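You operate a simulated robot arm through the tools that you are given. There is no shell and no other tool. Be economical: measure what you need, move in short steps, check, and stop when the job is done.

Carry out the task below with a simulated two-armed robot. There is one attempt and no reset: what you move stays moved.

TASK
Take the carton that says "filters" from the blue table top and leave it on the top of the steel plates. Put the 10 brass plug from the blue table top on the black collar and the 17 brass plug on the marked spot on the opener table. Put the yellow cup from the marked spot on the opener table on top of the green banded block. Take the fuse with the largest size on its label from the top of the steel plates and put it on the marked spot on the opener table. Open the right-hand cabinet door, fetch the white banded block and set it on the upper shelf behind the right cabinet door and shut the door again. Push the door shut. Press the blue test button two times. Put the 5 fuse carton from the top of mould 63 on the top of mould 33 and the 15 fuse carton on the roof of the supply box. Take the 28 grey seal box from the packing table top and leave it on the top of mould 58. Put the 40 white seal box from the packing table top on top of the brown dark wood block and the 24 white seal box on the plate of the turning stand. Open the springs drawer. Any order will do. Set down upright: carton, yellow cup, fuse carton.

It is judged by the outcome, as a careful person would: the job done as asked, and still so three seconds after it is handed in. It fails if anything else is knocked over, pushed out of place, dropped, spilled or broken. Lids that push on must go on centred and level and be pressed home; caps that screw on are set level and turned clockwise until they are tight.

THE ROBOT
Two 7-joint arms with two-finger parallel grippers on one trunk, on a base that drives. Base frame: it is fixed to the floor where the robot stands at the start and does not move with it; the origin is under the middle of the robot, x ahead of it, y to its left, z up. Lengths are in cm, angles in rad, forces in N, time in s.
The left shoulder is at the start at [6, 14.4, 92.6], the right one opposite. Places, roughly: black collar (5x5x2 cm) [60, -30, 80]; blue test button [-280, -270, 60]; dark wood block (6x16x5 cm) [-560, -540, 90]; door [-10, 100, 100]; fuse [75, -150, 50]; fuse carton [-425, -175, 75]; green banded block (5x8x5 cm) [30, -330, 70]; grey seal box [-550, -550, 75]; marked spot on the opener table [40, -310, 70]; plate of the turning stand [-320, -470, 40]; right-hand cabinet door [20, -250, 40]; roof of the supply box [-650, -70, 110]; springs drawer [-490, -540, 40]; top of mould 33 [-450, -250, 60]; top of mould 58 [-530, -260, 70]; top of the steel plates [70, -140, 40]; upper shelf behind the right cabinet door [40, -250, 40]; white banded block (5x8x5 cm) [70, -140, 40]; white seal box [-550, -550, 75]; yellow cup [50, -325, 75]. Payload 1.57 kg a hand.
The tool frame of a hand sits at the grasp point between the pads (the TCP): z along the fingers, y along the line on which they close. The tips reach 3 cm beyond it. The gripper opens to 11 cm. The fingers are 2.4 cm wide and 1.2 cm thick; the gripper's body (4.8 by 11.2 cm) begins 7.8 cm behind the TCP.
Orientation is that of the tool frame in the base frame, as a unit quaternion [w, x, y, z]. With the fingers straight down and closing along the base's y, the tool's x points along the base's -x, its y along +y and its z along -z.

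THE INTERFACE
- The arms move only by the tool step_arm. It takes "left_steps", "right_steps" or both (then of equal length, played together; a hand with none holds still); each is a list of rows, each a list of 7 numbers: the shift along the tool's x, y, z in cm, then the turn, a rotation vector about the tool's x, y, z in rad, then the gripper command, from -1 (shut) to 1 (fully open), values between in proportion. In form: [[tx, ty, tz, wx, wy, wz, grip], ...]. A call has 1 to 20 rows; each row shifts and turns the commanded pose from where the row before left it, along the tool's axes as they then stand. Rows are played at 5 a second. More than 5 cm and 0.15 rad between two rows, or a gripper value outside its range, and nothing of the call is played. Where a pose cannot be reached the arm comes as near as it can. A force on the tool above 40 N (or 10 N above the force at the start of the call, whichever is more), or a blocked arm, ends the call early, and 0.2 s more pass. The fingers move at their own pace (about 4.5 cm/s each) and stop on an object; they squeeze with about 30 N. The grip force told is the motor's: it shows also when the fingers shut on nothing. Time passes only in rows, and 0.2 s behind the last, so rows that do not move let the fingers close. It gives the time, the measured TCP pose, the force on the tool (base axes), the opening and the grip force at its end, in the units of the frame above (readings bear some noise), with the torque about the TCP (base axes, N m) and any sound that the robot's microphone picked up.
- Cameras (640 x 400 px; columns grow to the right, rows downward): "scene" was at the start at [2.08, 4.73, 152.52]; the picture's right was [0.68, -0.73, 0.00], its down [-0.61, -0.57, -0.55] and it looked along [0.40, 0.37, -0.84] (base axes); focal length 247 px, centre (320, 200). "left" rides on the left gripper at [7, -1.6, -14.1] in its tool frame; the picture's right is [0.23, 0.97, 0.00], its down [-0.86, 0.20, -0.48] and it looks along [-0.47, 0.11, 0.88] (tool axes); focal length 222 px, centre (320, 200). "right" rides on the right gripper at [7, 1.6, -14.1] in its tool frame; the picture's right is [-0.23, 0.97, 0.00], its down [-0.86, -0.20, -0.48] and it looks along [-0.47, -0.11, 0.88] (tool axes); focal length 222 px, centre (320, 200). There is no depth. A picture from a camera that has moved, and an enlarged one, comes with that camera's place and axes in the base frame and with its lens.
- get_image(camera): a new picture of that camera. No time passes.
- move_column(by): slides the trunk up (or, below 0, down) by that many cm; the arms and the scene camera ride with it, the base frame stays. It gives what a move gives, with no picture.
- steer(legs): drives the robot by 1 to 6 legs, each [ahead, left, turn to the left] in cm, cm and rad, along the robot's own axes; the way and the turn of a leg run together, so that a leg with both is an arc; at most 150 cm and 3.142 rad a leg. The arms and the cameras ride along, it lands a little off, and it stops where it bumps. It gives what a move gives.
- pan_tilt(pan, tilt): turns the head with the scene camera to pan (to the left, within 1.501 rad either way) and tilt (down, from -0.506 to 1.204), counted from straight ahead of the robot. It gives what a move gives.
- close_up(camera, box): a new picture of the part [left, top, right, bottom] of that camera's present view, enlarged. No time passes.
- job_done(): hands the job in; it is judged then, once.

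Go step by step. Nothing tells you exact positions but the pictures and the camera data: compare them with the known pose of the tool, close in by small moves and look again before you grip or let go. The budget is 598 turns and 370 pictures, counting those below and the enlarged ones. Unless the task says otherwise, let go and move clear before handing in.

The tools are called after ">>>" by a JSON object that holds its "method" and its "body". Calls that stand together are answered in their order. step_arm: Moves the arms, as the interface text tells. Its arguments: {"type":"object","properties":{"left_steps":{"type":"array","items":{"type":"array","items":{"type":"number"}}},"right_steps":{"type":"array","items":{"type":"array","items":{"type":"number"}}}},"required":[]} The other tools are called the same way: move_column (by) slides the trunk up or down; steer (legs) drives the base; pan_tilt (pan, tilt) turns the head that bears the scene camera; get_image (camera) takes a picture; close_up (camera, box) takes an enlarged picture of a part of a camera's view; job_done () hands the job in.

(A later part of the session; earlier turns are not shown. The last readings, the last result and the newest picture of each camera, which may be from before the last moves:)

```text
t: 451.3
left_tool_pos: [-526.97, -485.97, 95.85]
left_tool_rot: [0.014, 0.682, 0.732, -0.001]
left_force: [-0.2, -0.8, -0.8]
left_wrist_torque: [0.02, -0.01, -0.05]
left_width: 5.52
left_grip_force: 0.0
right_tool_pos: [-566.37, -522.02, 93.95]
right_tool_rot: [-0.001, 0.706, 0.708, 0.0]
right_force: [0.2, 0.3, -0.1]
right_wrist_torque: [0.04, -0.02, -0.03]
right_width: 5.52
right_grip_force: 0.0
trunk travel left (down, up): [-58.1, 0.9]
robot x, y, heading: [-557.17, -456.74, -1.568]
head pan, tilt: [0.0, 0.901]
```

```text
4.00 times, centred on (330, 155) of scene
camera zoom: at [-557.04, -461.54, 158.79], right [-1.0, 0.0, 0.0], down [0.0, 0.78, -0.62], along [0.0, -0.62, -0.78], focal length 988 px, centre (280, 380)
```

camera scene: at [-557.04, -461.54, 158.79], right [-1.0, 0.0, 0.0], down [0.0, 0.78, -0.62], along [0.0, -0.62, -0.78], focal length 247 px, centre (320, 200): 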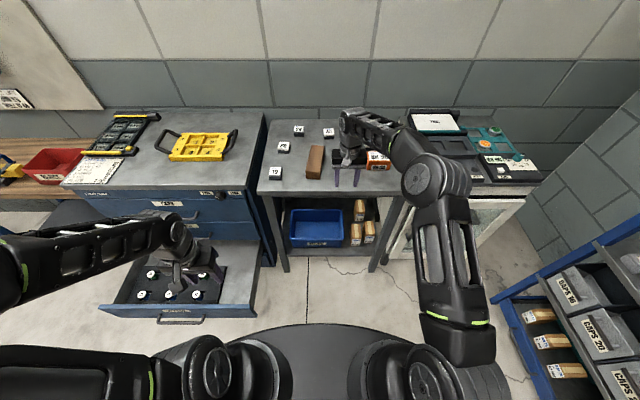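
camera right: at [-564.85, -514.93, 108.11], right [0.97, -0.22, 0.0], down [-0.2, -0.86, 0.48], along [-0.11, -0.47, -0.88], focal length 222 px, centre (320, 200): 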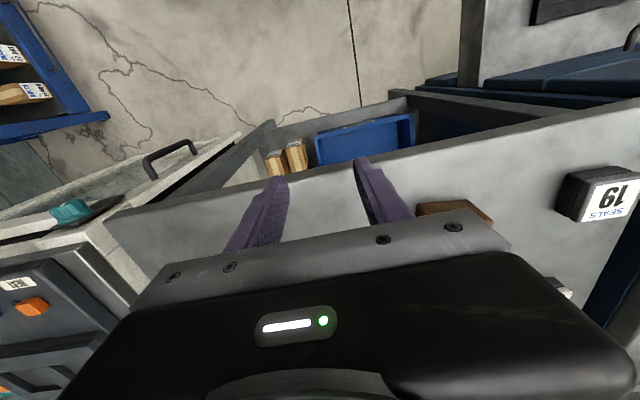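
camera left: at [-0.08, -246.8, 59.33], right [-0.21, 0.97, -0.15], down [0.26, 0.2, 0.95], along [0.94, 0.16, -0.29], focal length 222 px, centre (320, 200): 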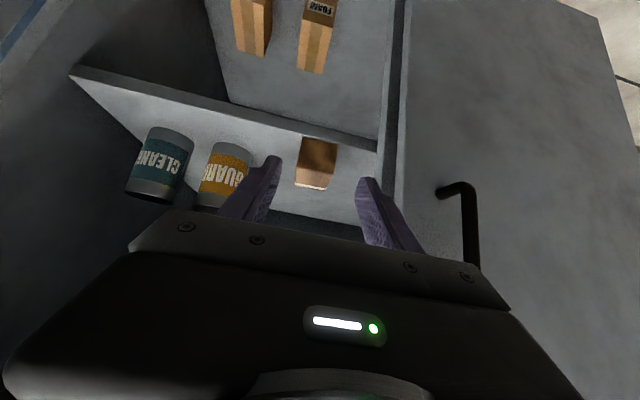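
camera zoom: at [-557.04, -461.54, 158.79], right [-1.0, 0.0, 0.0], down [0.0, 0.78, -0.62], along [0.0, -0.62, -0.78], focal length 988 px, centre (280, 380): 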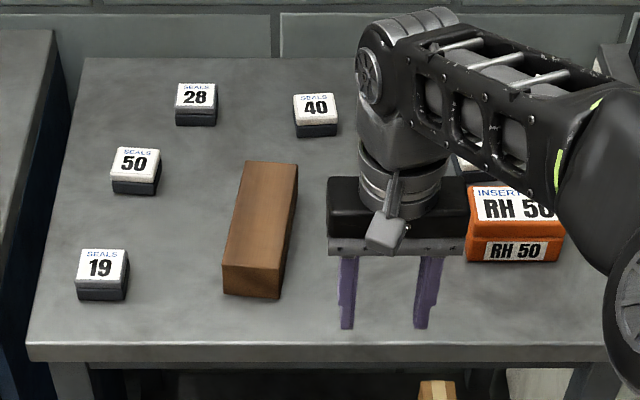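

>>> {"method": "step_arm", "body": {"right_steps": [[3, 3, -2, 0, 0, 0, 0.5], [3, 3, -2, 0, 0, 0, 0.5], [3, 3, -1, 0, 0, 0, 0.5]]}}

>>> {"method": "steer", "body": {"legs": [[0, -9, 0], [35, 0, 0]]}}

>>> {"method": "get_image", "body": {"camera": "right"}}

>>> {"method": "get_image", "body": {"camera": "scene"}}

```text
t: 452.1
left_tool_pos: [-526.87, -485.8, 95.73]
left_tool_rot: [0.013, 0.682, 0.731, -0.002]
left_force: [0.6, -0.4, -0.8]
left_wrist_torque: [-0.02, 0.0, 0.0]
left_width: 5.5
left_grip_force: 0.1
right_tool_pos: [-557.45, -512.82, 99.09]
right_tool_rot: [-0.002, 0.706, 0.708, 0.0]
right_force: [0.6, 0.3, -0.7]
right_wrist_torque: [0.0, 0.03, 0.04]
right_width: 8.25
right_grip_force: 0.1
trunk travel left (down, up): [-58.1, 0.9]
robot x, y, heading: [-556.94, -457.18, -1.573]
head pan, tilt: [0.0, 0.901]
```

```text
t: 455.1
left_tool_pos: [-536.03, -521.13, 95.73]
left_tool_rot: [0.013, 0.683, 0.73, 0.0]
left_force: [-0.3, -1.0, -0.8]
left_wrist_torque: [-0.01, -0.02, 0.01]
left_width: 5.5
left_grip_force: 0.2
right_tool_pos: [-566.72, -548.05, 99.13]
right_tool_rot: [-0.001, 0.707, 0.708, 0.0]
right_force: [-0.3, -0.1, -0.2]
right_wrist_torque: [0.03, 0.0, -0.02]
right_width: 8.24
right_grip_force: 0.0
trunk travel left (down, up): [-58.1, 0.9]
robot x, y, heading: [-566.23, -492.31, -1.573]
head pan, tilt: [0.0, 0.901]
```

```text
139 pictures are left
camera right: at [-565.13, -541.02, 113.17], right [0.97, -0.23, 0.0], down [-0.2, -0.86, 0.48], along [-0.11, -0.46, -0.88], focal length 222 px, centre (320, 200)
```

right: 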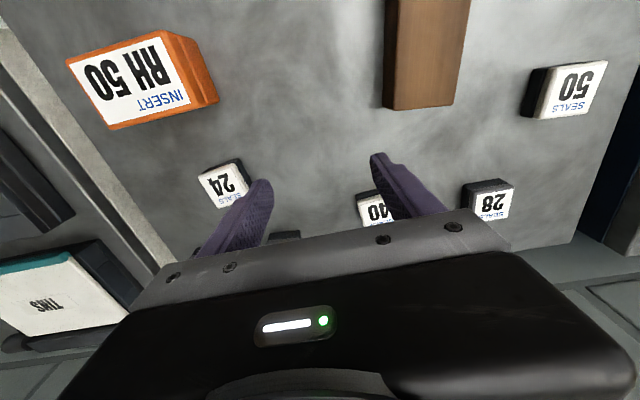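

```text
138 pictures are left
camera scene: at [-566.15, -496.75, 158.78], right [-1.0, 0.0, 0.0], down [0.0, 0.78, -0.62], along [0.0, -0.62, -0.78], focal length 247 px, centre (320, 200)
```

scene: 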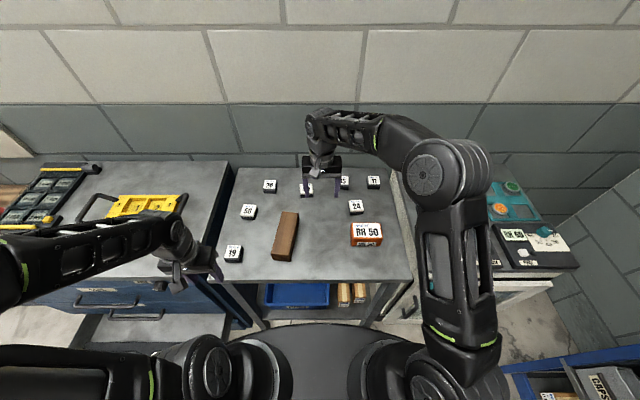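

>>> {"method": "step_arm", "body": {"right_steps": [[-4, 2.6, 0, 0, 0, 0, 0.35], [-4.5, 2, 0, 0, 0, 0, 0.35]]}}

>>> {"method": "get_image", "body": {"camera": "right"}}

```text
t: 455.7
left_tool_pos: [-536.0, -521.09, 95.78]
left_tool_rot: [0.014, 0.683, 0.73, 0.0]
left_force: [-0.2, -0.1, 0.0]
left_wrist_torque: [-0.01, 0.0, 0.04]
left_width: 5.51
left_grip_force: 0.1
right_tool_pos: [-562.56, -555.19, 99.06]
right_tool_rot: [-0.001, 0.707, 0.708, 0.0]
right_force: [-0.2, 0.1, -0.2]
right_wrist_torque: [-0.03, 0.03, -0.03]
right_width: 7.43
right_grip_force: 0.1
right hand out of reach, approached as far as the arm can: row 2
trunk travel left (down, up): [-58.1, 0.9]
robot x, y, heading: [-565.99, -492.13, -1.572]
head pan, tilt: [0.0, 0.901]
```

```text
137 pictures are left
camera right: at [-561.07, -548.29, 113.22], right [0.97, -0.22, 0.0], down [-0.2, -0.86, 0.48], along [-0.11, -0.46, -0.88], focal length 222 px, centre (320, 200)
```

right: 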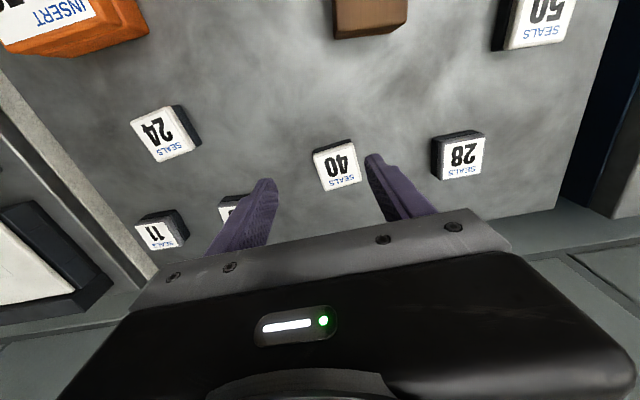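

>>> {"method": "step_arm", "body": {"right_steps": [[0, 0, 4, 0, 0, 0, 0.35], [-1.0, 1.0, 2, 0, 0, 0, 0.35], [-0.8, 0.2, 0, 0, 0, 0, 0.35]]}}

>>> {"method": "get_image", "body": {"camera": "right"}}

```text
t: 456.5
left_tool_pos: [-536.02, -521.17, 95.79]
left_tool_rot: [0.013, 0.684, 0.73, 0.0]
left_force: [-0.2, 0.8, 0.3]
left_wrist_torque: [-0.02, 0.0, -0.01]
left_width: 5.51
left_grip_force: 0.1
right_tool_pos: [-561.37, -557.15, 93.03]
right_tool_rot: [0.0, 0.706, 0.708, 0.0]
right_force: [0.0, 0.0, -0.4]
right_wrist_torque: [0.01, -0.04, 0.0]
right_width: 7.43
right_grip_force: 0.0
trunk travel left (down, up): [-58.1, 0.9]
robot x, y, heading: [-566.17, -492.52, -1.573]
head pan, tilt: [0.0, 0.901]
```

```text
136 pictures are left
camera right: at [-559.86, -550.11, 107.16], right [0.97, -0.23, 0.0], down [-0.2, -0.86, 0.48], along [-0.11, -0.47, -0.88], focal length 222 px, centre (320, 200)
```

right: 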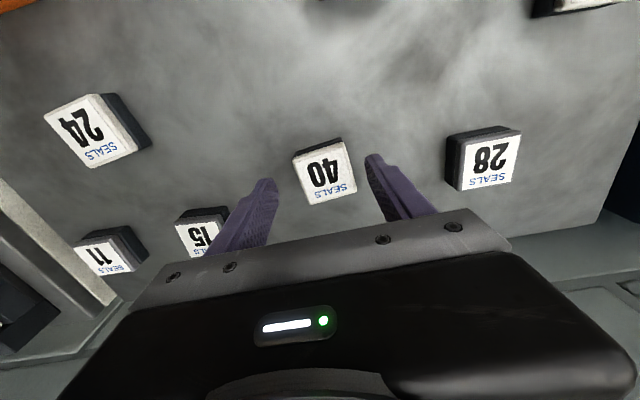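

>>> {"method": "step_arm", "body": {"right_steps": [[0, 0.35, 2, 0, 0, -0.08, 0.35], [0, 0, 2, 0, 0, -0.08, 0.35], [0, 0, 0.7, 0, 0, 0, 0.35], [0, 0, 0.5, 0, 0, 0, 0.35], [0, 0, 0.5, 0, 0, 0, 0.35], [0, 0, 0.5, 0, 0, 0, 0.35]]}}

>>> {"method": "get_image", "body": {"camera": "right"}}

```text
t: 457.5
left_tool_pos: [-536.09, -521.03, 95.75]
left_tool_rot: [0.013, 0.683, 0.73, -0.001]
left_force: [-0.3, -0.2, 0.0]
left_wrist_torque: [0.03, 0.04, -0.01]
left_width: 5.48
left_grip_force: 0.1
right_tool_pos: [-560.87, -557.33, 89.09]
right_tool_rot: [0.005, 0.649, 0.761, -0.003]
right_force: [-1.1, 8.6, 18.7]
right_wrist_torque: [0.36, 0.79, -0.34]
right_width: 7.41
right_grip_force: 0.0
trunk travel left (down, up): [-58.1, 0.9]
robot x, y, heading: [-566.11, -491.93, -1.572]
head pan, tilt: [0.0, 0.901]
stopped in row 4 (right hand): the force on the tool passed its limit (the readings are from after the stop); the commanded pose is now the measured one
```

```text
135 pictures are left
camera right: at [-560.52, -549.94, 103.09], right [1.0, -0.07, 0.0], down [-0.06, -0.87, 0.49], along [-0.03, -0.49, -0.87], focal length 222 px, centre (320, 200)
```

right: 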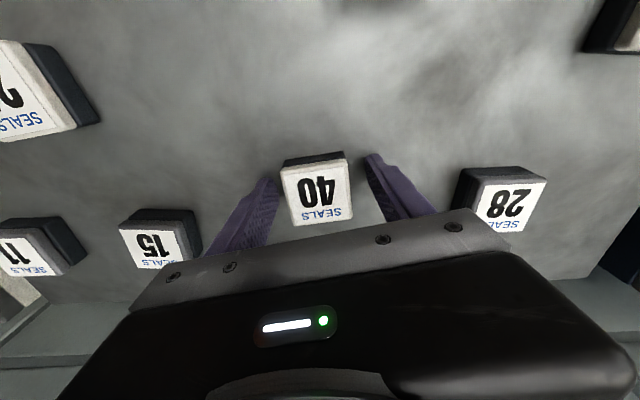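

>>> {"method": "step_arm", "body": {"right_steps": [[0, -0.2, -0.3, 0, 0, 0, 0.35], [0, 0, 0, 0, 0, 0, 0], [0, 0, 0, 0, 0, 0, -1], [0, 0, 0, 0, 0, 0, -1], [0, 0, -2, 0, 0, 0, -1], [0, 0, -3, 0, 0, 0, -1]]}}

>>> {"method": "get_image", "body": {"camera": "right"}}

```text
t: 458.9
left_tool_pos: [-536.01, -521.13, 95.7]
left_tool_rot: [0.013, 0.683, 0.73, -0.002]
left_force: [0.3, -0.3, 0.4]
left_wrist_torque: [-0.06, 0.01, -0.02]
left_width: 5.49
left_grip_force: 0.0
right_tool_pos: [-561.18, -557.32, 94.04]
right_tool_rot: [0.005, 0.648, 0.762, -0.004]
right_force: [0.6, -0.9, -0.7]
right_wrist_torque: [-0.01, 0.01, 0.01]
right_width: 4.7
right_grip_force: 30.4
trunk travel left (down, up): [-58.1, 0.9]
robot x, y, heading: [-565.89, -492.25, -1.568]
head pan, tilt: [0.0, 0.901]
```

```text
134 pictures are left
camera right: at [-560.75, -549.89, 108.11], right [1.0, -0.07, 0.0], down [-0.06, -0.87, 0.49], along [-0.03, -0.49, -0.87], focal length 222 px, centre (320, 200)
```

right: 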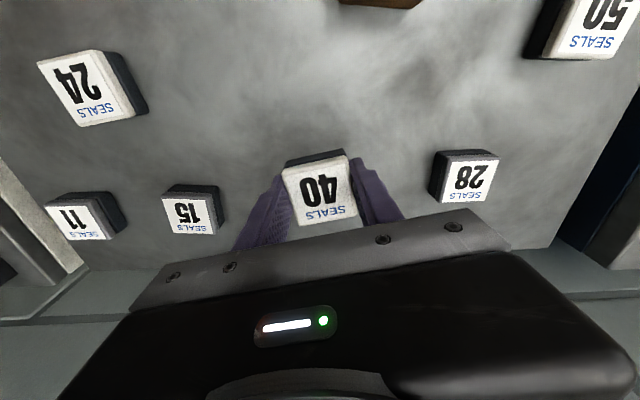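

>>> {"method": "step_arm", "body": {"right_steps": [[0, 0, -4, 0, 0, 0, -1], [4.5, 0.8, 0, 0, 0, 0, -1], [4.5, 0.8, 0, 0, 0, 0, -1], [4.5, 0.8, 0, 0, 0, 0, -1], [4.5, 0.8, 0, 0, 0, 0, -1], [2, 0.5, 0, 0, 0, 0, -1]]}}

>>> {"method": "get_image", "body": {"camera": "right"}}

>>> {"method": "close_up", "body": {"camera": "scene", "box": [220, 160, 400, 280]}}

```text
t: 460.3
left_tool_pos: [-536.07, -521.13, 95.75]
left_tool_rot: [0.014, 0.683, 0.73, -0.001]
left_force: [-0.9, 0.2, -0.6]
left_wrist_torque: [0.03, 0.04, 0.01]
left_width: 5.48
left_grip_force: 0.0
right_tool_pos: [-561.65, -536.29, 97.8]
right_tool_rot: [0.005, 0.648, 0.761, -0.003]
right_force: [0.1, -0.2, -1.4]
right_wrist_torque: [0.01, 0.02, 0.05]
right_width: 4.68
right_grip_force: 30.0
right hand out of reach, approached as far as the arm can: row 1
trunk travel left (down, up): [-58.1, 0.9]
robot x, y, heading: [-566.11, -491.78, -1.578]
head pan, tilt: [0.0, 0.901]
```

```text
133 pictures are left
camera right: at [-561.3, -528.91, 111.92], right [1.0, -0.07, 0.0], down [-0.06, -0.87, 0.49], along [-0.03, -0.49, -0.87], focal length 222 px, centre (320, 200)
```

right: 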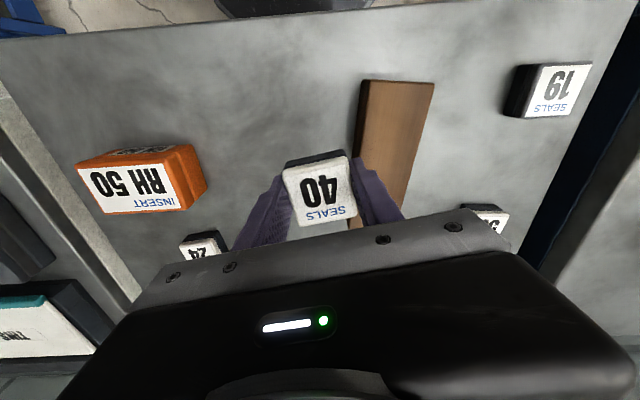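

```text
3.33 times, centred on (310, 220) of scene
camera zoom: at [-566.14, -496.62, 158.78], right [-1.0, 0.0, 0.0], down [0.0, 0.78, -0.62], along [0.0, -0.62, -0.78], focal length 824 px, centre (353, 133)
```

zoom: 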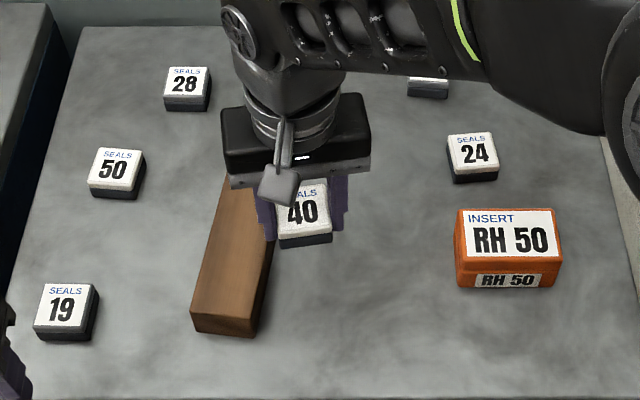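

>>> {"method": "step_arm", "body": {"right_steps": [[-1.2, 2.9, 0, 0, 0, 0, -1], [-1.4, 2.8, 0, 0, 0, 0, -1], [0, 0, 2, 0, 0, 0, -1]]}}

>>> {"method": "get_image", "body": {"camera": "right"}}

>>> {"method": "close_up", "body": {"camera": "scene", "box": [240, 180, 340, 270]}}

```text
t: 461.1
left_tool_pos: [-536.1, -521.07, 95.66]
left_tool_rot: [0.013, 0.683, 0.73, 0.0]
left_force: [0.5, -0.6, -0.4]
left_wrist_torque: [0.01, 0.01, 0.0]
left_width: 5.49
left_grip_force: 0.0
right_tool_pos: [-555.54, -538.11, 95.68]
right_tool_rot: [0.003, 0.649, 0.761, -0.002]
right_force: [0.7, -0.2, -1.5]
right_wrist_torque: [0.01, -0.01, -0.04]
right_width: 4.72
right_grip_force: 29.6
trunk travel left (down, up): [-58.1, 0.9]
robot x, y, heading: [-565.99, -491.93, -1.572]
head pan, tilt: [0.0, 0.901]
```

```text
131 pictures are left
camera right: at [-555.21, -530.68, 109.83], right [1.0, -0.07, 0.0], down [-0.06, -0.87, 0.49], along [-0.03, -0.49, -0.87], focal length 222 px, centre (320, 200)
```

right: 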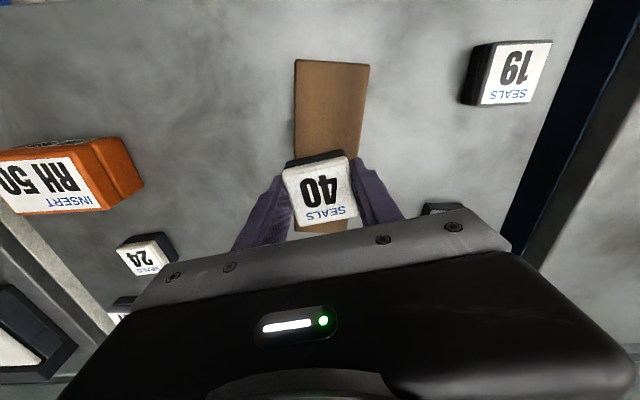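

```text
4.44 times, centred on (290, 225) of scene
camera zoom: at [-566.17, -496.65, 158.78], right [-1.0, 0.0, 0.0], down [0.0, 0.78, -0.62], along [0.0, -0.62, -0.78], focal length 1098 px, centre (453, 89)
```

zoom: 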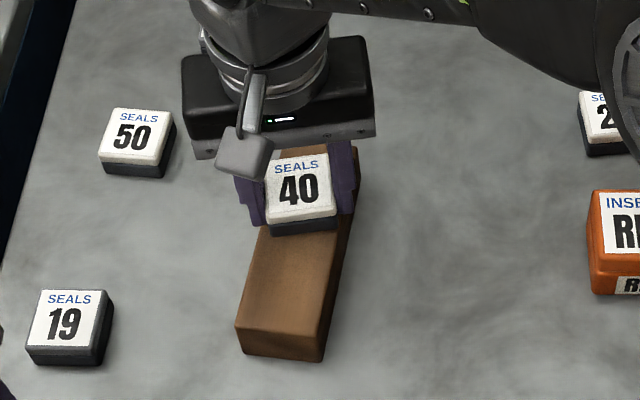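

>>> {"method": "step_arm", "body": {"right_steps": [[0, 0.2, 0.7, 0, 0, 0, -1], [0, 0, 0.4, 0, 0, 0, -1], [0, 0, 0.3, 0, 0, 0, -1], [0, 0, 0.3, 0, 0, 0, -1], [0, 0, 0.3, 0, 0, 0, -1], [0, 0, 0.3, 0, 0, 0, -1]]}}

```text
t: 462.5
left_tool_pos: [-536.01, -521.11, 95.77]
left_tool_rot: [0.013, 0.684, 0.73, -0.001]
left_force: [0.1, -0.6, 0.3]
left_wrist_torque: [0.01, -0.02, -0.01]
left_width: 5.49
left_grip_force: 0.1
right_tool_pos: [-555.36, -537.97, 93.45]
right_tool_rot: [0.005, 0.648, 0.762, -0.002]
right_force: [0.4, 0.1, 0.5]
right_wrist_torque: [-0.02, 0.03, 0.02]
right_width: 4.67
right_grip_force: 30.0
trunk travel left (down, up): [-58.1, 0.9]
robot x, y, heading: [-565.63, -491.98, -1.568]
head pan, tilt: [0.0, 0.901]
```

>>> {"method": "step_arm", "body": {"right_steps": [[0, 0, 0.3, 0, 0, 0, -1], [0, 0, 0.3, 0, 0, 0, -1], [0, 0, 0.3, 0, 0, 0, -1], [0, 0, 0.3, 0, 0, 0, -1]]}}

>>> {"method": "close_up", "body": {"camera": "scene", "box": [240, 180, 340, 270]}}

```text
t: 463.1
left_tool_pos: [-536.29, -520.99, 95.72]
left_tool_rot: [0.014, 0.683, 0.73, -0.001]
left_force: [0.1, 0.7, 0.5]
left_wrist_torque: [0.03, 0.03, 0.0]
left_width: 5.51
left_grip_force: 0.1
right_tool_pos: [-555.24, -538.12, 93.53]
right_tool_rot: [0.008, 0.648, 0.761, -0.004]
right_force: [-4.9, 5.5, 20.5]
right_wrist_torque: [0.36, 0.69, -0.1]
right_width: 4.7
right_grip_force: 29.9
trunk travel left (down, up): [-58.1, 0.9]
robot x, y, heading: [-565.83, -492.08, -1.574]
head pan, tilt: [0.0, 0.901]
stopped in row 3 (right hand): the force on the tool passed its limit (the readings are from after the stop); the commanded pose is now the measured one
```

```text
4.44 times, centred on (290, 225) of scene
camera zoom: at [-566.21, -496.45, 158.79], right [-1.0, 0.0, 0.0], down [0.0, 0.78, -0.62], along [0.0, -0.62, -0.78], focal length 1098 px, centre (453, 89)
```

zoom: 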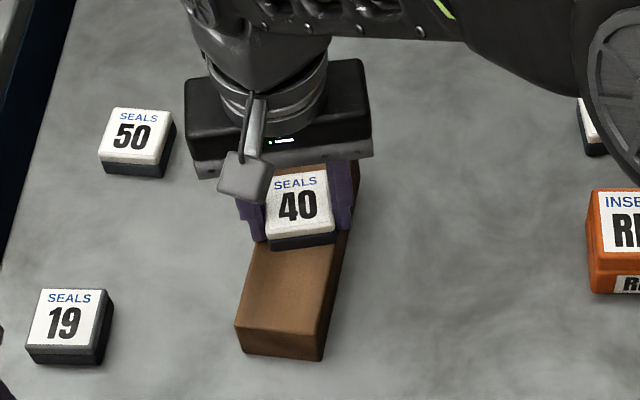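

>>> {"method": "step_arm", "body": {"right_steps": [[0, 0, -0.25, 0, 0, 0, -1], [0, 0, 0, 0, 0, 0, 0], [0, 0, 0, 0, 0, 0, 0.3], [0, 0, -3, 0, 0, 0, 0.3], [0, 0, -3, 0, 0, 0, 0.3]]}}

>>> {"method": "get_image", "body": {"camera": "right"}}

>>> {"method": "close_up", "body": {"camera": "scene", "box": [240, 160, 400, 270]}}

```text
t: 464.3
left_tool_pos: [-536.15, -521.12, 95.67]
left_tool_rot: [0.014, 0.683, 0.73, -0.001]
left_force: [0.5, 0.2, -0.5]
left_wrist_torque: [0.0, 0.01, -0.03]
left_width: 5.49
left_grip_force: 0.0
right_tool_pos: [-555.41, -538.0, 99.45]
right_tool_rot: [0.005, 0.649, 0.761, -0.003]
right_force: [-0.1, -0.4, -0.2]
right_wrist_torque: [0.02, -0.02, 0.0]
right_width: 7.16
right_grip_force: 0.1
trunk travel left (down, up): [-58.1, 0.9]
robot x, y, heading: [-565.78, -491.94, -1.575]
head pan, tilt: [0.0, 0.901]
```

```text
128 pictures are left
camera right: at [-554.91, -530.64, 113.6], right [1.0, -0.07, 0.01], down [-0.06, -0.87, 0.49], along [-0.03, -0.49, -0.87], focal length 222 px, centre (320, 200)
```

right: 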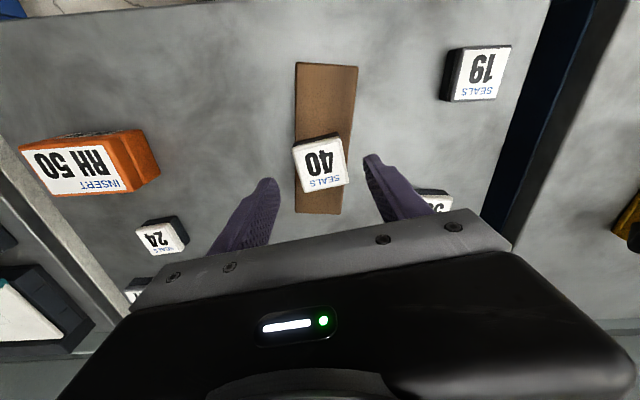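

```text
3.64 times, centred on (320, 215) of scene
camera zoom: at [-566.16, -496.61, 158.77], right [-1.0, 0.0, 0.0], down [0.0, 0.78, -0.62], along [0.0, -0.62, -0.78], focal length 898 px, centre (320, 146)
```

zoom: 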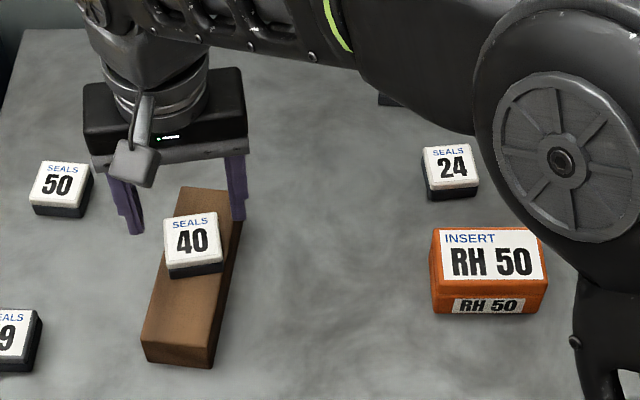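

>>> {"method": "step_arm", "body": {"right_steps": [[0, 0, 0, 0, 0, 0.08, 0.3], [0, 0, 0, 0, 0, 0.077, 0.3], [-2.2, -4.4, 0, 0, 0, 0, 0.3], [-2.2, -4.4, 0, 0, 0, 0, 0.3], [-2.2, -4.4, 0, 0, 0, 0, 0.3], [-2.2, -4.4, 0, 0, 0, 0, 0.3], [-2, -4.4, 0, 0, 0, 0, 0.3], [0, -1.5, 3, 0, 0, 0, 0.3]]}}

>>> {"method": "get_image", "body": {"camera": "right"}}

```text
t: 466.1
left_tool_pos: [-536.06, -521.08, 95.77]
left_tool_rot: [0.012, 0.683, 0.73, 0.0]
left_force: [0.0, 0.2, -1.0]
left_wrist_torque: [0.02, -0.01, -0.01]
left_width: 5.49
left_grip_force: 0.0
right_tool_pos: [-578.77, -549.11, 96.57]
right_tool_rot: [0.007, 0.705, 0.709, -0.003]
right_force: [0.1, 0.8, -0.4]
right_wrist_torque: [0.0, 0.02, -0.03]
right_width: 7.16
right_grip_force: 0.0
trunk travel left (down, up): [-58.1, 0.9]
robot x, y, heading: [-565.89, -492.54, -1.573]
head pan, tilt: [0.0, 0.901]
```

```text
126 pictures are left
camera right: at [-577.33, -541.86, 110.63], right [0.98, -0.22, 0.01], down [-0.2, -0.85, 0.49], along [-0.1, -0.48, -0.87], focal length 222 px, centre (320, 200)
```

right: 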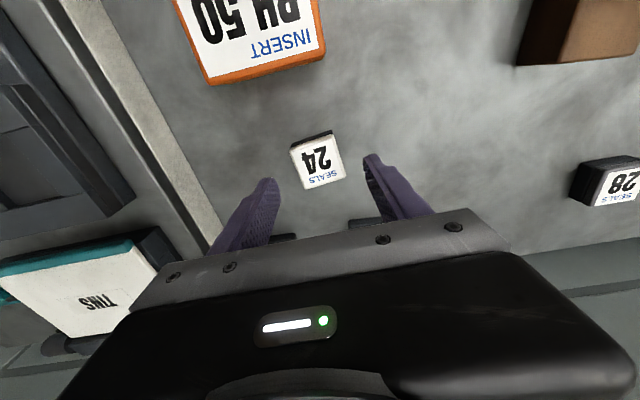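

>>> {"method": "step_arm", "body": {"right_steps": [[0, -0.2, 3, 0, 0, -0.1, 0.3], [0, 0, 3, 0, 0, 0, 0.3], [0, 0, 0.8, 0, 0, 0, 0.3]]}}

>>> {"method": "get_image", "body": {"camera": "right"}}

```text
t: 466.9
left_tool_pos: [-536.12, -521.09, 95.69]
left_tool_rot: [0.014, 0.683, 0.73, 0.001]
left_force: [-0.5, 0.3, -0.4]
left_wrist_torque: [0.04, 0.0, -0.01]
left_width: 5.49
left_grip_force: 0.1
right_tool_pos: [-578.92, -549.04, 89.71]
right_tool_rot: [0.006, 0.669, 0.743, -0.003]
right_force: [-0.1, 0.2, -0.1]
right_wrist_torque: [-0.02, 0.0, 0.02]
right_width: 7.15
right_grip_force: 0.0
trunk travel left (down, up): [-58.1, 0.9]
robot x, y, heading: [-566.16, -492.16, -1.572]
head pan, tilt: [0.0, 0.901]
```

```text
125 pictures are left
camera right: at [-578.22, -541.72, 103.82], right [0.99, -0.12, 0.01], down [-0.11, -0.86, 0.49], along [-0.05, -0.49, -0.87], focal length 222 px, centre (320, 200)
```

right: 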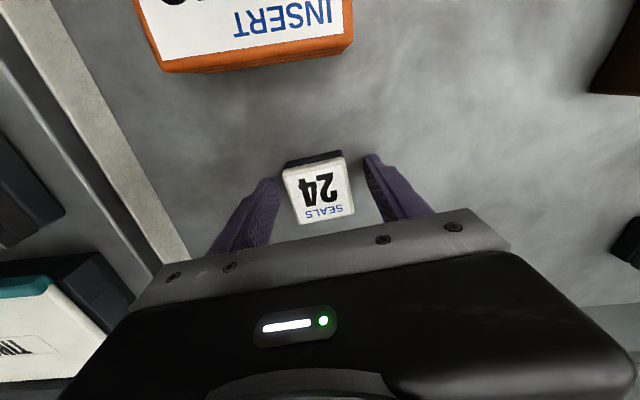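

>>> {"method": "step_arm", "body": {"right_steps": [[0.7, 0, 0.3, 0, 0, 0, 0.3], [0, 0, 0, 0, 0, 0, 0], [0, 0, 0, 0, 0, 0, -1], [0, 0, 0, 0, 0, 0, -1], [0, 0, -3, 0, 0, 0, -1], [0, 0, -4, 0, 0, 0, -1], [0, 0, -3, 0, 0, 0, -1]]}}

>>> {"method": "get_image", "body": {"camera": "right"}}

```text
t: 468.5
left_tool_pos: [-536.12, -521.02, 95.8]
left_tool_rot: [0.013, 0.683, 0.73, -0.001]
left_force: [1.1, 0.4, -0.9]
left_wrist_torque: [-0.02, -0.03, -0.01]
left_width: 5.48
left_grip_force: 0.0
right_tool_pos: [-579.0, -548.34, 99.59]
right_tool_rot: [0.007, 0.669, 0.743, -0.004]
right_force: [-0.3, 0.5, -0.8]
right_wrist_torque: [0.05, 0.0, 0.03]
right_width: 4.72
right_grip_force: 29.9
trunk travel left (down, up): [-58.1, 0.9]
robot x, y, heading: [-566.25, -491.92, -1.57]
head pan, tilt: [0.0, 0.901]
```

```text
124 pictures are left
camera right: at [-578.33, -540.94, 113.54], right [0.99, -0.12, 0.01], down [-0.11, -0.86, 0.49], along [-0.05, -0.49, -0.87], focal length 222 px, centre (320, 200)
```

right: 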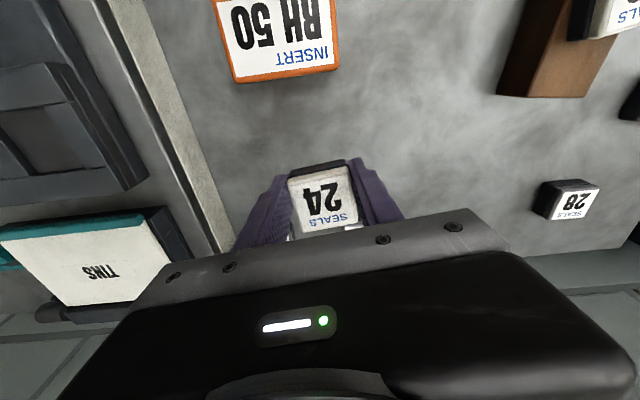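

>>> {"method": "step_arm", "body": {"left_steps": [[0, 0, -3.5, 0, 0, 0, 0.3], [-4.5, 0, 0, 0, 0, 0, 0.3], [-4.5, 0, 0, 0, 0, 0, 0.3], [-4.5, 0, 0, 0, 0, 0, 0.3], [-4.5, -1, 0, 0, 0, 0, 0.3], [-4.5, -2, 0, 0, 0, 0, 0.3], [-4.5, -2, 0, 0, 0, 0, 0.3], [-4, -2.5, 0, 0, 0, 0, 0.3], [-3, -2.5, 0, 0, 0, 0, 0.3]], "right_steps": [[4.5, 0, 0, 0, 0, 0, -1], [4.5, 0, 0, 0, 0, 0, -1], [4.5, 0, 0, 0, 0, 0, -1], [4.5, 0, 0, 0, 0, 0, -1], [0, 0, 0, 0, 0, 0, -1], [0, 0, 0, 0, 0, 0, -1], [0, 0, 0, 0, 0, 0, -1], [0, 0, 0, 0, 0, 0, -1], [0, 0, 0, 0, 0, 0, -1]]}}

>>> {"method": "get_image", "body": {"camera": "left"}}

```text
t: 470.5
left_tool_pos: [-543.94, -555.57, 99.77]
left_tool_rot: [0.013, 0.684, 0.73, 0.001]
left_force: [-0.7, 0.0, -0.4]
left_wrist_torque: [0.0, -0.02, 0.01]
left_width: 7.12
left_grip_force: 0.0
right_tool_pos: [-580.92, -530.49, 99.17]
right_tool_rot: [0.006, 0.669, 0.743, -0.004]
right_force: [0.3, 0.7, -1.1]
right_wrist_torque: [0.05, -0.04, 0.0]
right_width: 4.69
right_grip_force: 30.3
trunk travel left (down, up): [-58.1, 0.9]
robot x, y, heading: [-566.11, -492.43, -1.573]
head pan, tilt: [0.0, 0.901]
```

```text
123 pictures are left
camera left: at [-546.25, -548.47, 113.57], right [0.96, 0.29, 0.01], down [0.25, -0.83, 0.5], along [0.16, -0.47, -0.87], focal length 222 px, centre (320, 200)
```

left: 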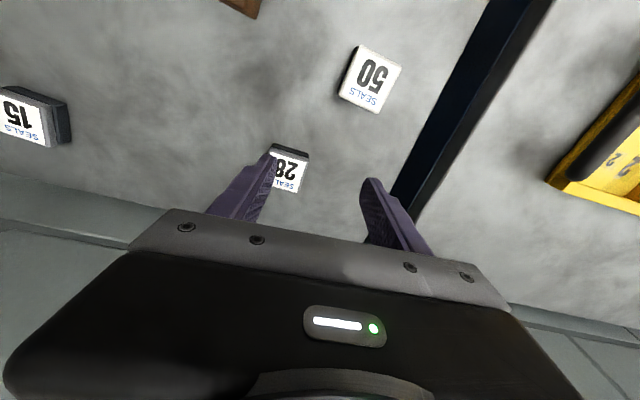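

>>> {"method": "step_arm", "body": {"left_steps": [[0, -1.3, 3, 0, 0, 0.03, 0.3], [-1.2, -1.3, 2, 0, 0, 0.03, 0.3], [-1.2, 0, 2, 0, 0, 0, 0.3]]}}

>>> {"method": "get_image", "body": {"camera": "left"}}

```text
t: 471.3
left_tool_pos: [-546.29, -558.24, 92.81]
left_tool_rot: [0.013, 0.705, 0.709, -0.001]
left_force: [-0.5, 0.0, 0.1]
left_wrist_torque: [0.01, -0.06, 0.02]
left_width: 7.13
left_grip_force: 0.0
right_tool_pos: [-580.88, -530.42, 99.06]
right_tool_rot: [0.005, 0.669, 0.743, -0.003]
right_force: [-1.4, -1.1, -0.3]
right_wrist_torque: [0.04, -0.01, 0.05]
right_width: 4.67
right_grip_force: 29.9
trunk travel left (down, up): [-58.1, 0.9]
robot x, y, heading: [-566.28, -492.1, -1.569]
head pan, tilt: [0.0, 0.901]
```

```text
122 pictures are left
camera left: at [-548.18, -551.05, 106.59], right [0.97, 0.23, 0.01], down [0.2, -0.84, 0.5], along [0.13, -0.48, -0.87], focal length 222 px, centre (320, 200)
```

left: 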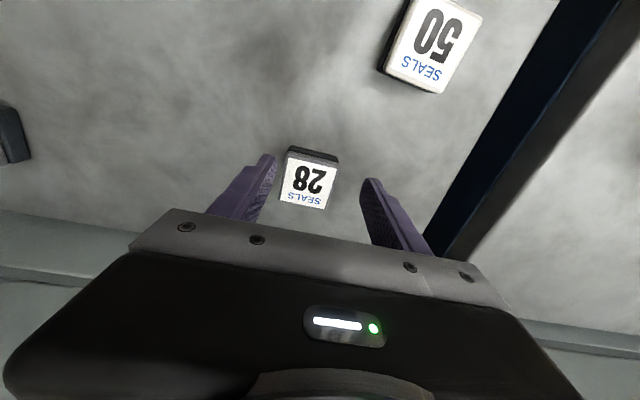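

>>> {"method": "step_arm", "body": {"left_steps": [[0, -0.9, 1.5, 0, 0, 0, 0.3], [0, 0, 1.2, 0, 0, 0, 0.3], [0, 0, 0.5, 0, 0, 0, 0.3]]}}

>>> {"method": "get_image", "body": {"camera": "left"}}

```text
t: 472.1
left_tool_pos: [-547.02, -558.22, 89.31]
left_tool_rot: [0.013, 0.704, 0.71, -0.001]
left_force: [-0.7, 0.3, 0.0]
left_wrist_torque: [0.02, 0.04, -0.04]
left_width: 7.15
left_grip_force: 0.0
right_tool_pos: [-580.93, -530.31, 99.19]
right_tool_rot: [0.006, 0.669, 0.743, -0.004]
right_force: [-0.5, 0.9, -0.2]
right_wrist_torque: [-0.02, 0.02, 0.0]
right_width: 4.69
right_grip_force: 29.9
trunk travel left (down, up): [-58.1, 0.9]
robot x, y, heading: [-566.24, -491.79, -1.573]
head pan, tilt: [0.0, 0.901]
```

```text
121 pictures are left
camera left: at [-549.03, -551.05, 103.4], right [0.97, 0.23, 0.01], down [0.2, -0.84, 0.5], along [0.13, -0.48, -0.87], focal length 222 px, centre (320, 200)
```

left: 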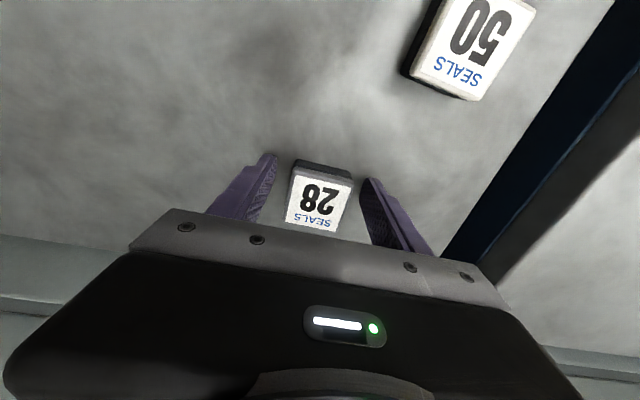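

>>> {"method": "step_arm", "body": {"left_steps": [[0, 0, 0, 0, 0, 0, 0], [0, 0, 0, 0, 0, 0, -1], [0, 0, 0, 0, 0, 0, -1], [0, 0, -3, 0, 0, 0, -1], [0, 0, -4, 0, 0, 0, -1], [0, 0, -3, 0, 0, 0, -1]]}}

>>> {"method": "get_image", "body": {"camera": "left"}}

```text
t: 473.5
left_tool_pos: [-547.26, -558.23, 99.64]
left_tool_rot: [0.013, 0.705, 0.709, 0.0]
left_force: [0.0, -0.3, -0.1]
left_wrist_torque: [0.04, 0.01, 0.0]
left_width: 4.69
left_grip_force: 29.9
right_tool_pos: [-580.88, -530.38, 99.19]
right_tool_rot: [0.007, 0.669, 0.743, -0.003]
right_force: [-0.4, -0.5, -0.4]
right_wrist_torque: [0.0, -0.01, -0.01]
right_width: 4.7
right_grip_force: 30.0
trunk travel left (down, up): [-58.1, 0.9]
robot x, y, heading: [-566.25, -491.86, -1.57]
head pan, tilt: [0.0, 0.901]
```

```text
120 pictures are left
camera left: at [-549.16, -550.91, 113.45], right [0.97, 0.23, 0.01], down [0.2, -0.84, 0.5], along [0.13, -0.48, -0.87], focal length 222 px, centre (320, 200)
```

left: 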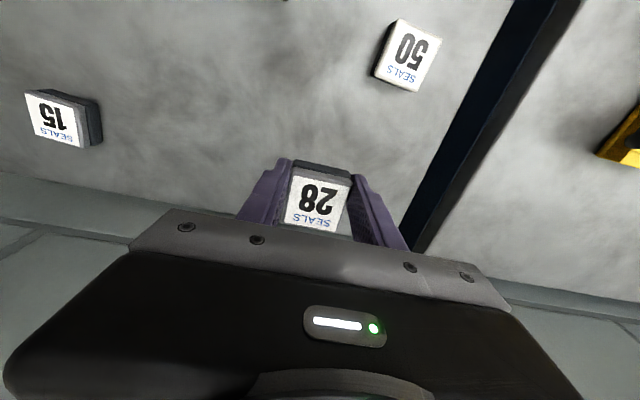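

>>> {"method": "steer", "body": {"legs": [[-95, 0, 0], [0, 120, 0], [0, 115, 0]]}}

>>> {"method": "get_image", "body": {"camera": "scene"}}

```text
t: 489.6
left_tool_pos: [-312.16, -464.83, 99.46]
left_tool_rot: [0.014, 0.705, 0.71, 0.0]
left_force: [0.1, 0.1, -1.0]
left_wrist_torque: [0.02, 0.02, 0.01]
left_width: 4.68
left_grip_force: 30.0
right_tool_pos: [-345.73, -436.95, 99.18]
right_tool_rot: [0.007, 0.669, 0.743, -0.004]
right_force: [-0.3, -0.4, -0.5]
right_wrist_torque: [0.0, 0.01, 0.0]
right_width: 4.67
right_grip_force: 30.0
trunk travel left (down, up): [-58.1, 0.9]
robot x, y, heading: [-331.39, -398.51, -1.572]
head pan, tilt: [0.0, 0.901]
```

```text
119 pictures are left
camera scene: at [-331.04, -403.22, 158.78], right [-1.0, 0.0, 0.0], down [0.0, 0.78, -0.62], along [0.0, -0.62, -0.78], focal length 247 px, centre (320, 200)
```

scene: 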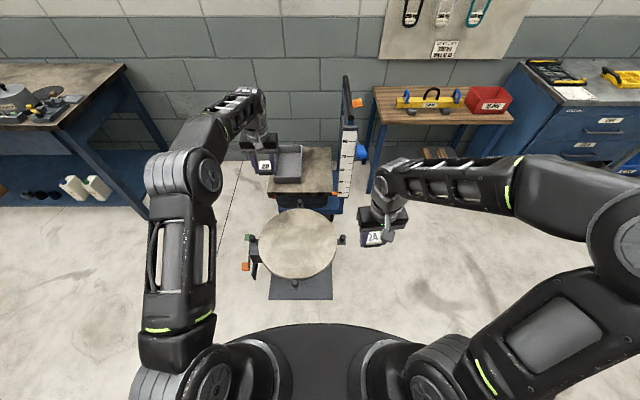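

>>> {"method": "step_arm", "body": {"left_steps": [[4, 2.5, 0, 0, 0, 0, -1], [4, 2.5, 0, 0, 0, 0, -1], [4, 2.5, 0, 0, 0, 0, -1], [4, 2.5, 0, 0, 0, 0, -1], [4, 2.5, 0, 0, 0, 0, -1], [0, 2.5, 0, 0, 0, 0, -1], [0, 2.5, 0, 0, 0, 0, -1], [0, 0, 0, 0, 0, 0, -1]], "right_steps": [[0, 0, 0, 0, 0, 0, -1], [0, 0, 0, 0, 0, 0, -1], [-3.6, 3, 0, 0, 0, 0, -1], [-3.6, 3, 0, 0, 0, 0, -1], [-3.6, 3, 0, 0, 0, 0, -1], [-3.6, 3, 0, 0, 0, 0, -1], [-3.6, 3, 0, 0, 0, 0, -1], [-3.6, 3, 0, 0, 0, 0, -1]]}}

>>> {"method": "move_column", "body": {"by": -30}}

>>> {"method": "get_image", "body": {"camera": "right"}}

>>> {"method": "get_image", "body": {"camera": "scene"}}

```text
t: 491.4
left_tool_pos: [-294.66, -444.66, 99.35]
left_tool_rot: [0.012, 0.705, 0.709, 0.0]
left_force: [0.4, 0.1, -0.4]
left_wrist_torque: [-0.02, 0.0, 0.03]
left_width: 4.67
left_grip_force: 30.4
right_tool_pos: [-325.61, -456.74, 99.35]
right_tool_rot: [0.005, 0.669, 0.743, -0.002]
right_force: [-0.1, 0.8, 0.1]
right_wrist_torque: [0.03, 0.03, -0.02]
right_width: 4.68
right_grip_force: 30.3
trunk travel left (down, up): [-58.1, 0.9]
robot x, y, heading: [-331.09, -398.64, -1.573]
head pan, tilt: [0.0, 0.901]
```

```text
t: 494.4
left_tool_pos: [-294.82, -444.7, 69.35]
left_tool_rot: [0.013, 0.704, 0.71, -0.001]
left_force: [0.4, 0.9, -0.1]
left_wrist_torque: [0.03, -0.01, 0.0]
left_width: 4.68
left_grip_force: 29.8
right_tool_pos: [-325.77, -456.62, 69.57]
right_tool_rot: [0.006, 0.669, 0.743, -0.003]
right_force: [0.4, 1.0, -0.2]
right_wrist_torque: [0.01, -0.02, 0.0]
right_width: 4.69
right_grip_force: 29.8
trunk travel left (down, up): [-28.1, 30.9]
robot x, y, heading: [-331.07, -398.46, -1.572]
head pan, tilt: [0.0, 0.901]
```

```text
118 pictures are left
camera right: at [-324.97, -449.26, 83.57], right [0.99, -0.12, 0.01], down [-0.11, -0.86, 0.49], along [-0.05, -0.49, -0.87], focal length 222 px, centre (320, 200)
```

right: 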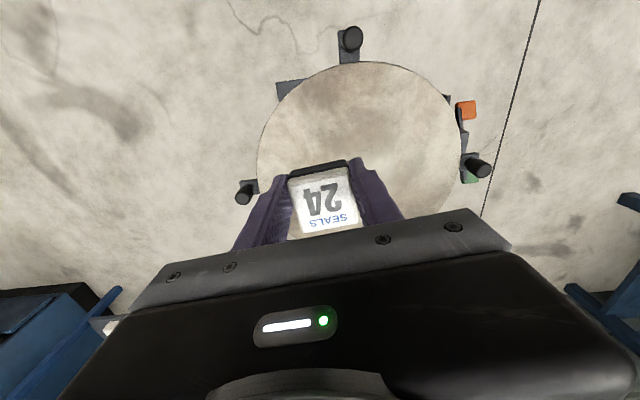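

```text
117 pictures are left
camera scene: at [-331.07, -403.2, 128.78], right [-1.0, 0.0, 0.0], down [0.0, 0.78, -0.62], along [0.0, -0.62, -0.78], focal length 247 px, centre (320, 200)
```

scene: 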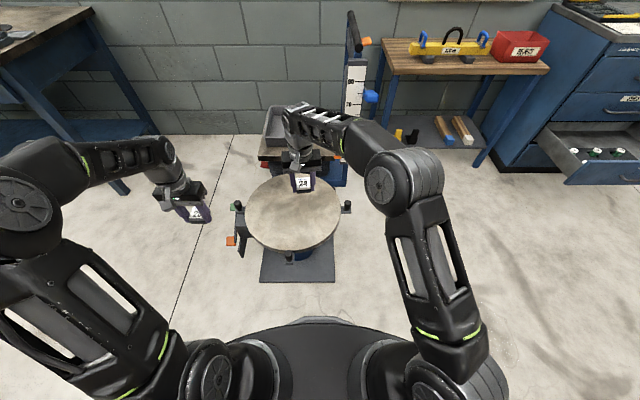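

>>> {"method": "step_arm", "body": {"right_steps": [[-1, 4.5, 0, 0, 0, 0, -1], [0, 0, 4, 0, 0, 0, -1], [0, 0, 3.5, 0, 0, 0, -1]]}}

>>> {"method": "get_image", "body": {"camera": "right"}}

>>> {"method": "close_up", "body": {"camera": "scene", "box": [230, 150, 360, 260]}}

```text
t: 495.1
left_tool_pos: [-294.74, -444.65, 69.45]
left_tool_rot: [0.013, 0.705, 0.709, 0.0]
left_force: [-0.9, 0.1, -0.3]
left_wrist_torque: [-0.01, -0.01, 0.01]
left_width: 4.69
left_grip_force: 30.1
right_tool_pos: [-321.09, -457.24, 62.07]
right_tool_rot: [0.006, 0.669, 0.743, -0.004]
right_force: [0.0, -0.5, -0.8]
right_wrist_torque: [0.02, 0.01, -0.01]
right_width: 4.7
right_grip_force: 29.9
trunk travel left (down, up): [-28.1, 30.9]
robot x, y, heading: [-330.82, -398.69, -1.571]
head pan, tilt: [0.0, 0.901]
```

```text
116 pictures are left
camera right: at [-320.34, -449.93, 76.09], right [0.99, -0.12, 0.01], down [-0.11, -0.86, 0.49], along [-0.05, -0.49, -0.87], focal length 222 px, centre (320, 200)
```

right: 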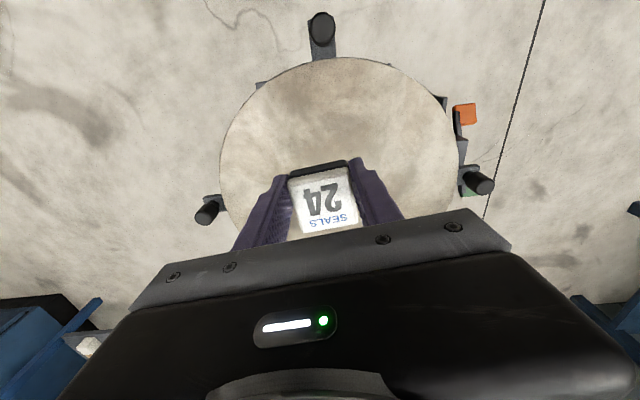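

```text
3.64 times, centred on (295, 205) of scene
camera zoom: at [-331.08, -403.22, 128.78], right [-1.0, 0.0, 0.0], down [0.0, 0.78, -0.62], along [0.0, -0.62, -0.78], focal length 898 px, centre (411, 182)
```

zoom: 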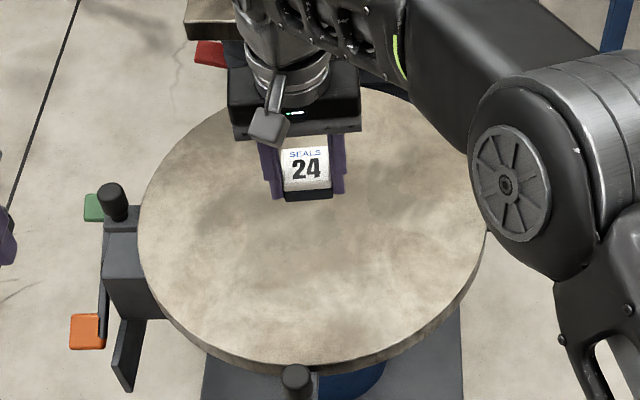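

>>> {"method": "step_arm", "body": {"right_steps": [[-4.5, 0, 0, 0, 0, 0, -1], [0, 0, 4.5, 0, 0, 0, -1], [0, 0, 4.5, 0, 0, 0, -1], [0, 0, 3.5, 0, 0, 0, -1], [0, 0, 0.8, 0, 0, 0, -1], [0, 0, 0.5, 0, 0, 0, -1], [0, 0, 0.5, 0, 0, 0, -1], [0, 0, 0.5, 0, 0, 0, -1], [0, 0, 0.4, 0, 0, 0, -1], [0, 0, 0.4, 0, 0, 0, -1], [0, 0, 0.4, 0, 0, 0, -1]]}}

>>> {"method": "close_up", "body": {"camera": "scene", "box": [230, 150, 360, 260]}}

```text
t: 497.6
left_tool_pos: [-294.85, -444.61, 69.32]
left_tool_rot: [0.013, 0.704, 0.71, -0.001]
left_force: [-0.3, -0.1, -0.7]
left_wrist_torque: [0.0, -0.02, 0.0]
left_width: 4.68
left_grip_force: 30.1
right_tool_pos: [-321.07, -461.05, 46.68]
right_tool_rot: [0.006, 0.669, 0.743, -0.004]
right_force: [-1.5, -0.5, -1.0]
right_wrist_torque: [0.02, 0.05, 0.02]
right_width: 4.68
right_grip_force: 29.7
right hand out of reach, approached as far as the arm can: row 4, 6, 9
trunk travel left (down, up): [-28.1, 30.9]
robot x, y, heading: [-330.79, -398.4, -1.57]
head pan, tilt: [0.0, 0.901]
```

```text
3.64 times, centred on (295, 205) of scene
camera zoom: at [-331.07, -403.21, 128.78], right [-1.0, 0.0, 0.0], down [0.0, 0.78, -0.62], along [0.0, -0.62, -0.78], focal length 898 px, centre (411, 182)
```

zoom: 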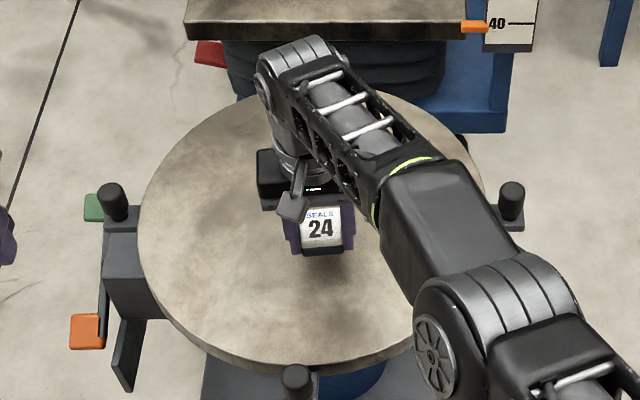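

>>> {"method": "move_column", "body": {"by": -1.5}}

>>> {"method": "get_image", "body": {"camera": "right"}}

```text
t: 498.2
left_tool_pos: [-294.78, -444.71, 67.88]
left_tool_rot: [0.013, 0.705, 0.709, 0.0]
left_force: [-0.2, -0.6, -0.9]
left_wrist_torque: [0.02, 0.02, -0.02]
left_width: 4.68
left_grip_force: 29.4
right_tool_pos: [-321.13, -461.06, 45.4]
right_tool_rot: [0.006, 0.669, 0.743, -0.004]
right_force: [-0.4, -0.5, -0.1]
right_wrist_torque: [0.0, 0.0, 0.03]
right_width: 4.72
right_grip_force: 30.2
trunk travel left (down, up): [-26.6, 32.4]
robot x, y, heading: [-331.17, -398.33, -1.574]
head pan, tilt: [0.0, 0.901]
```

```text
113 pictures are left
camera right: at [-320.32, -453.71, 59.28], right [0.99, -0.12, 0.01], down [-0.11, -0.86, 0.49], along [-0.05, -0.49, -0.87], focal length 222 px, centre (320, 200)
```

right: 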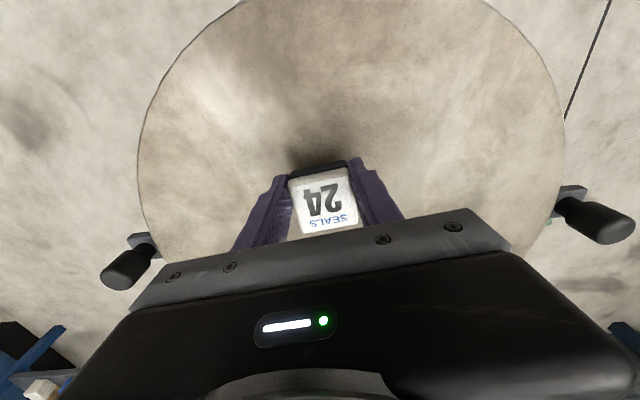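

>>> {"method": "move_column", "body": {"by": -2.5}}

>>> {"method": "move_column", "body": {"by": -0.6}}

>>> {"method": "move_column", "body": {"by": -0.5}}

>>> {"method": "get_image", "body": {"camera": "right"}}

```text
t: 498.9
left_tool_pos: [-294.75, -444.52, 65.57]
left_tool_rot: [0.013, 0.705, 0.71, -0.001]
left_force: [1.3, 0.7, -0.1]
left_wrist_torque: [0.03, 0.01, 0.03]
left_width: 4.71
left_grip_force: 29.9
right_tool_pos: [-320.94, -461.17, 43.2]
right_tool_rot: [0.011, 0.669, 0.743, -0.005]
right_force: [0.0, -1.7, 23.6]
right_wrist_torque: [-0.1, 0.18, -0.02]
right_width: 4.7
right_grip_force: 29.7
trunk travel left (down, up): [-24.1, 34.9]
robot x, y, heading: [-331.1, -398.89, -1.575]
head pan, tilt: [0.0, 0.901]
```

```text
t: 499.3
left_tool_pos: [-294.79, -444.51, 65.17]
left_tool_rot: [0.013, 0.704, 0.71, -0.001]
left_force: [-0.3, 0.9, -0.5]
left_wrist_torque: [0.02, -0.01, 0.01]
left_width: 4.74
left_grip_force: 30.2
right_tool_pos: [-320.89, -461.25, 42.93]
right_tool_rot: [0.009, 0.67, 0.742, -0.007]
right_force: [-0.1, 2.8, 11.3]
right_wrist_torque: [0.17, 0.22, -0.03]
right_width: 4.69
right_grip_force: 30.1
trunk travel left (down, up): [-23.8, 35.2]
robot x, y, heading: [-330.49, -398.62, -1.569]
head pan, tilt: [0.0, 0.901]
stopped: the force on the tool passed its limit (the readings are from after the stop); the commanded pose is now the measured one
```

```text
t: 499.8
left_tool_pos: [-294.8, -444.56, 64.68]
left_tool_rot: [0.013, 0.705, 0.709, -0.001]
left_force: [-0.4, -0.2, -0.3]
left_wrist_torque: [-0.03, -0.01, 0.01]
left_width: 4.69
left_grip_force: 29.3
right_tool_pos: [-320.91, -461.48, 43.02]
right_tool_rot: [0.011, 0.67, 0.742, -0.005]
right_force: [-3.1, 7.0, 16.0]
right_wrist_torque: [0.35, 0.51, -0.18]
right_width: 4.7
right_grip_force: 29.9
trunk travel left (down, up): [-23.4, 35.6]
robot x, y, heading: [-330.92, -398.68, -1.573]
head pan, tilt: [0.0, 0.901]
stopped: the force on the tool passed its limit (the readings are from after the stop); the commanded pose is now the measured one
```

```text
112 pictures are left
camera right: at [-320.24, -453.89, 57.02], right [0.99, -0.12, 0.01], down [-0.11, -0.86, 0.5], along [-0.05, -0.5, -0.87], focal length 222 px, centre (320, 200)
```

right: 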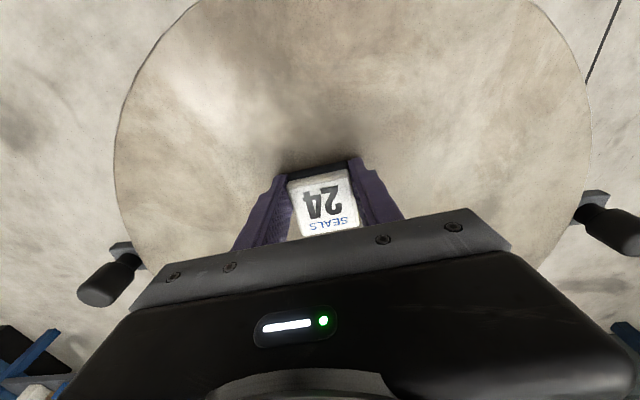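

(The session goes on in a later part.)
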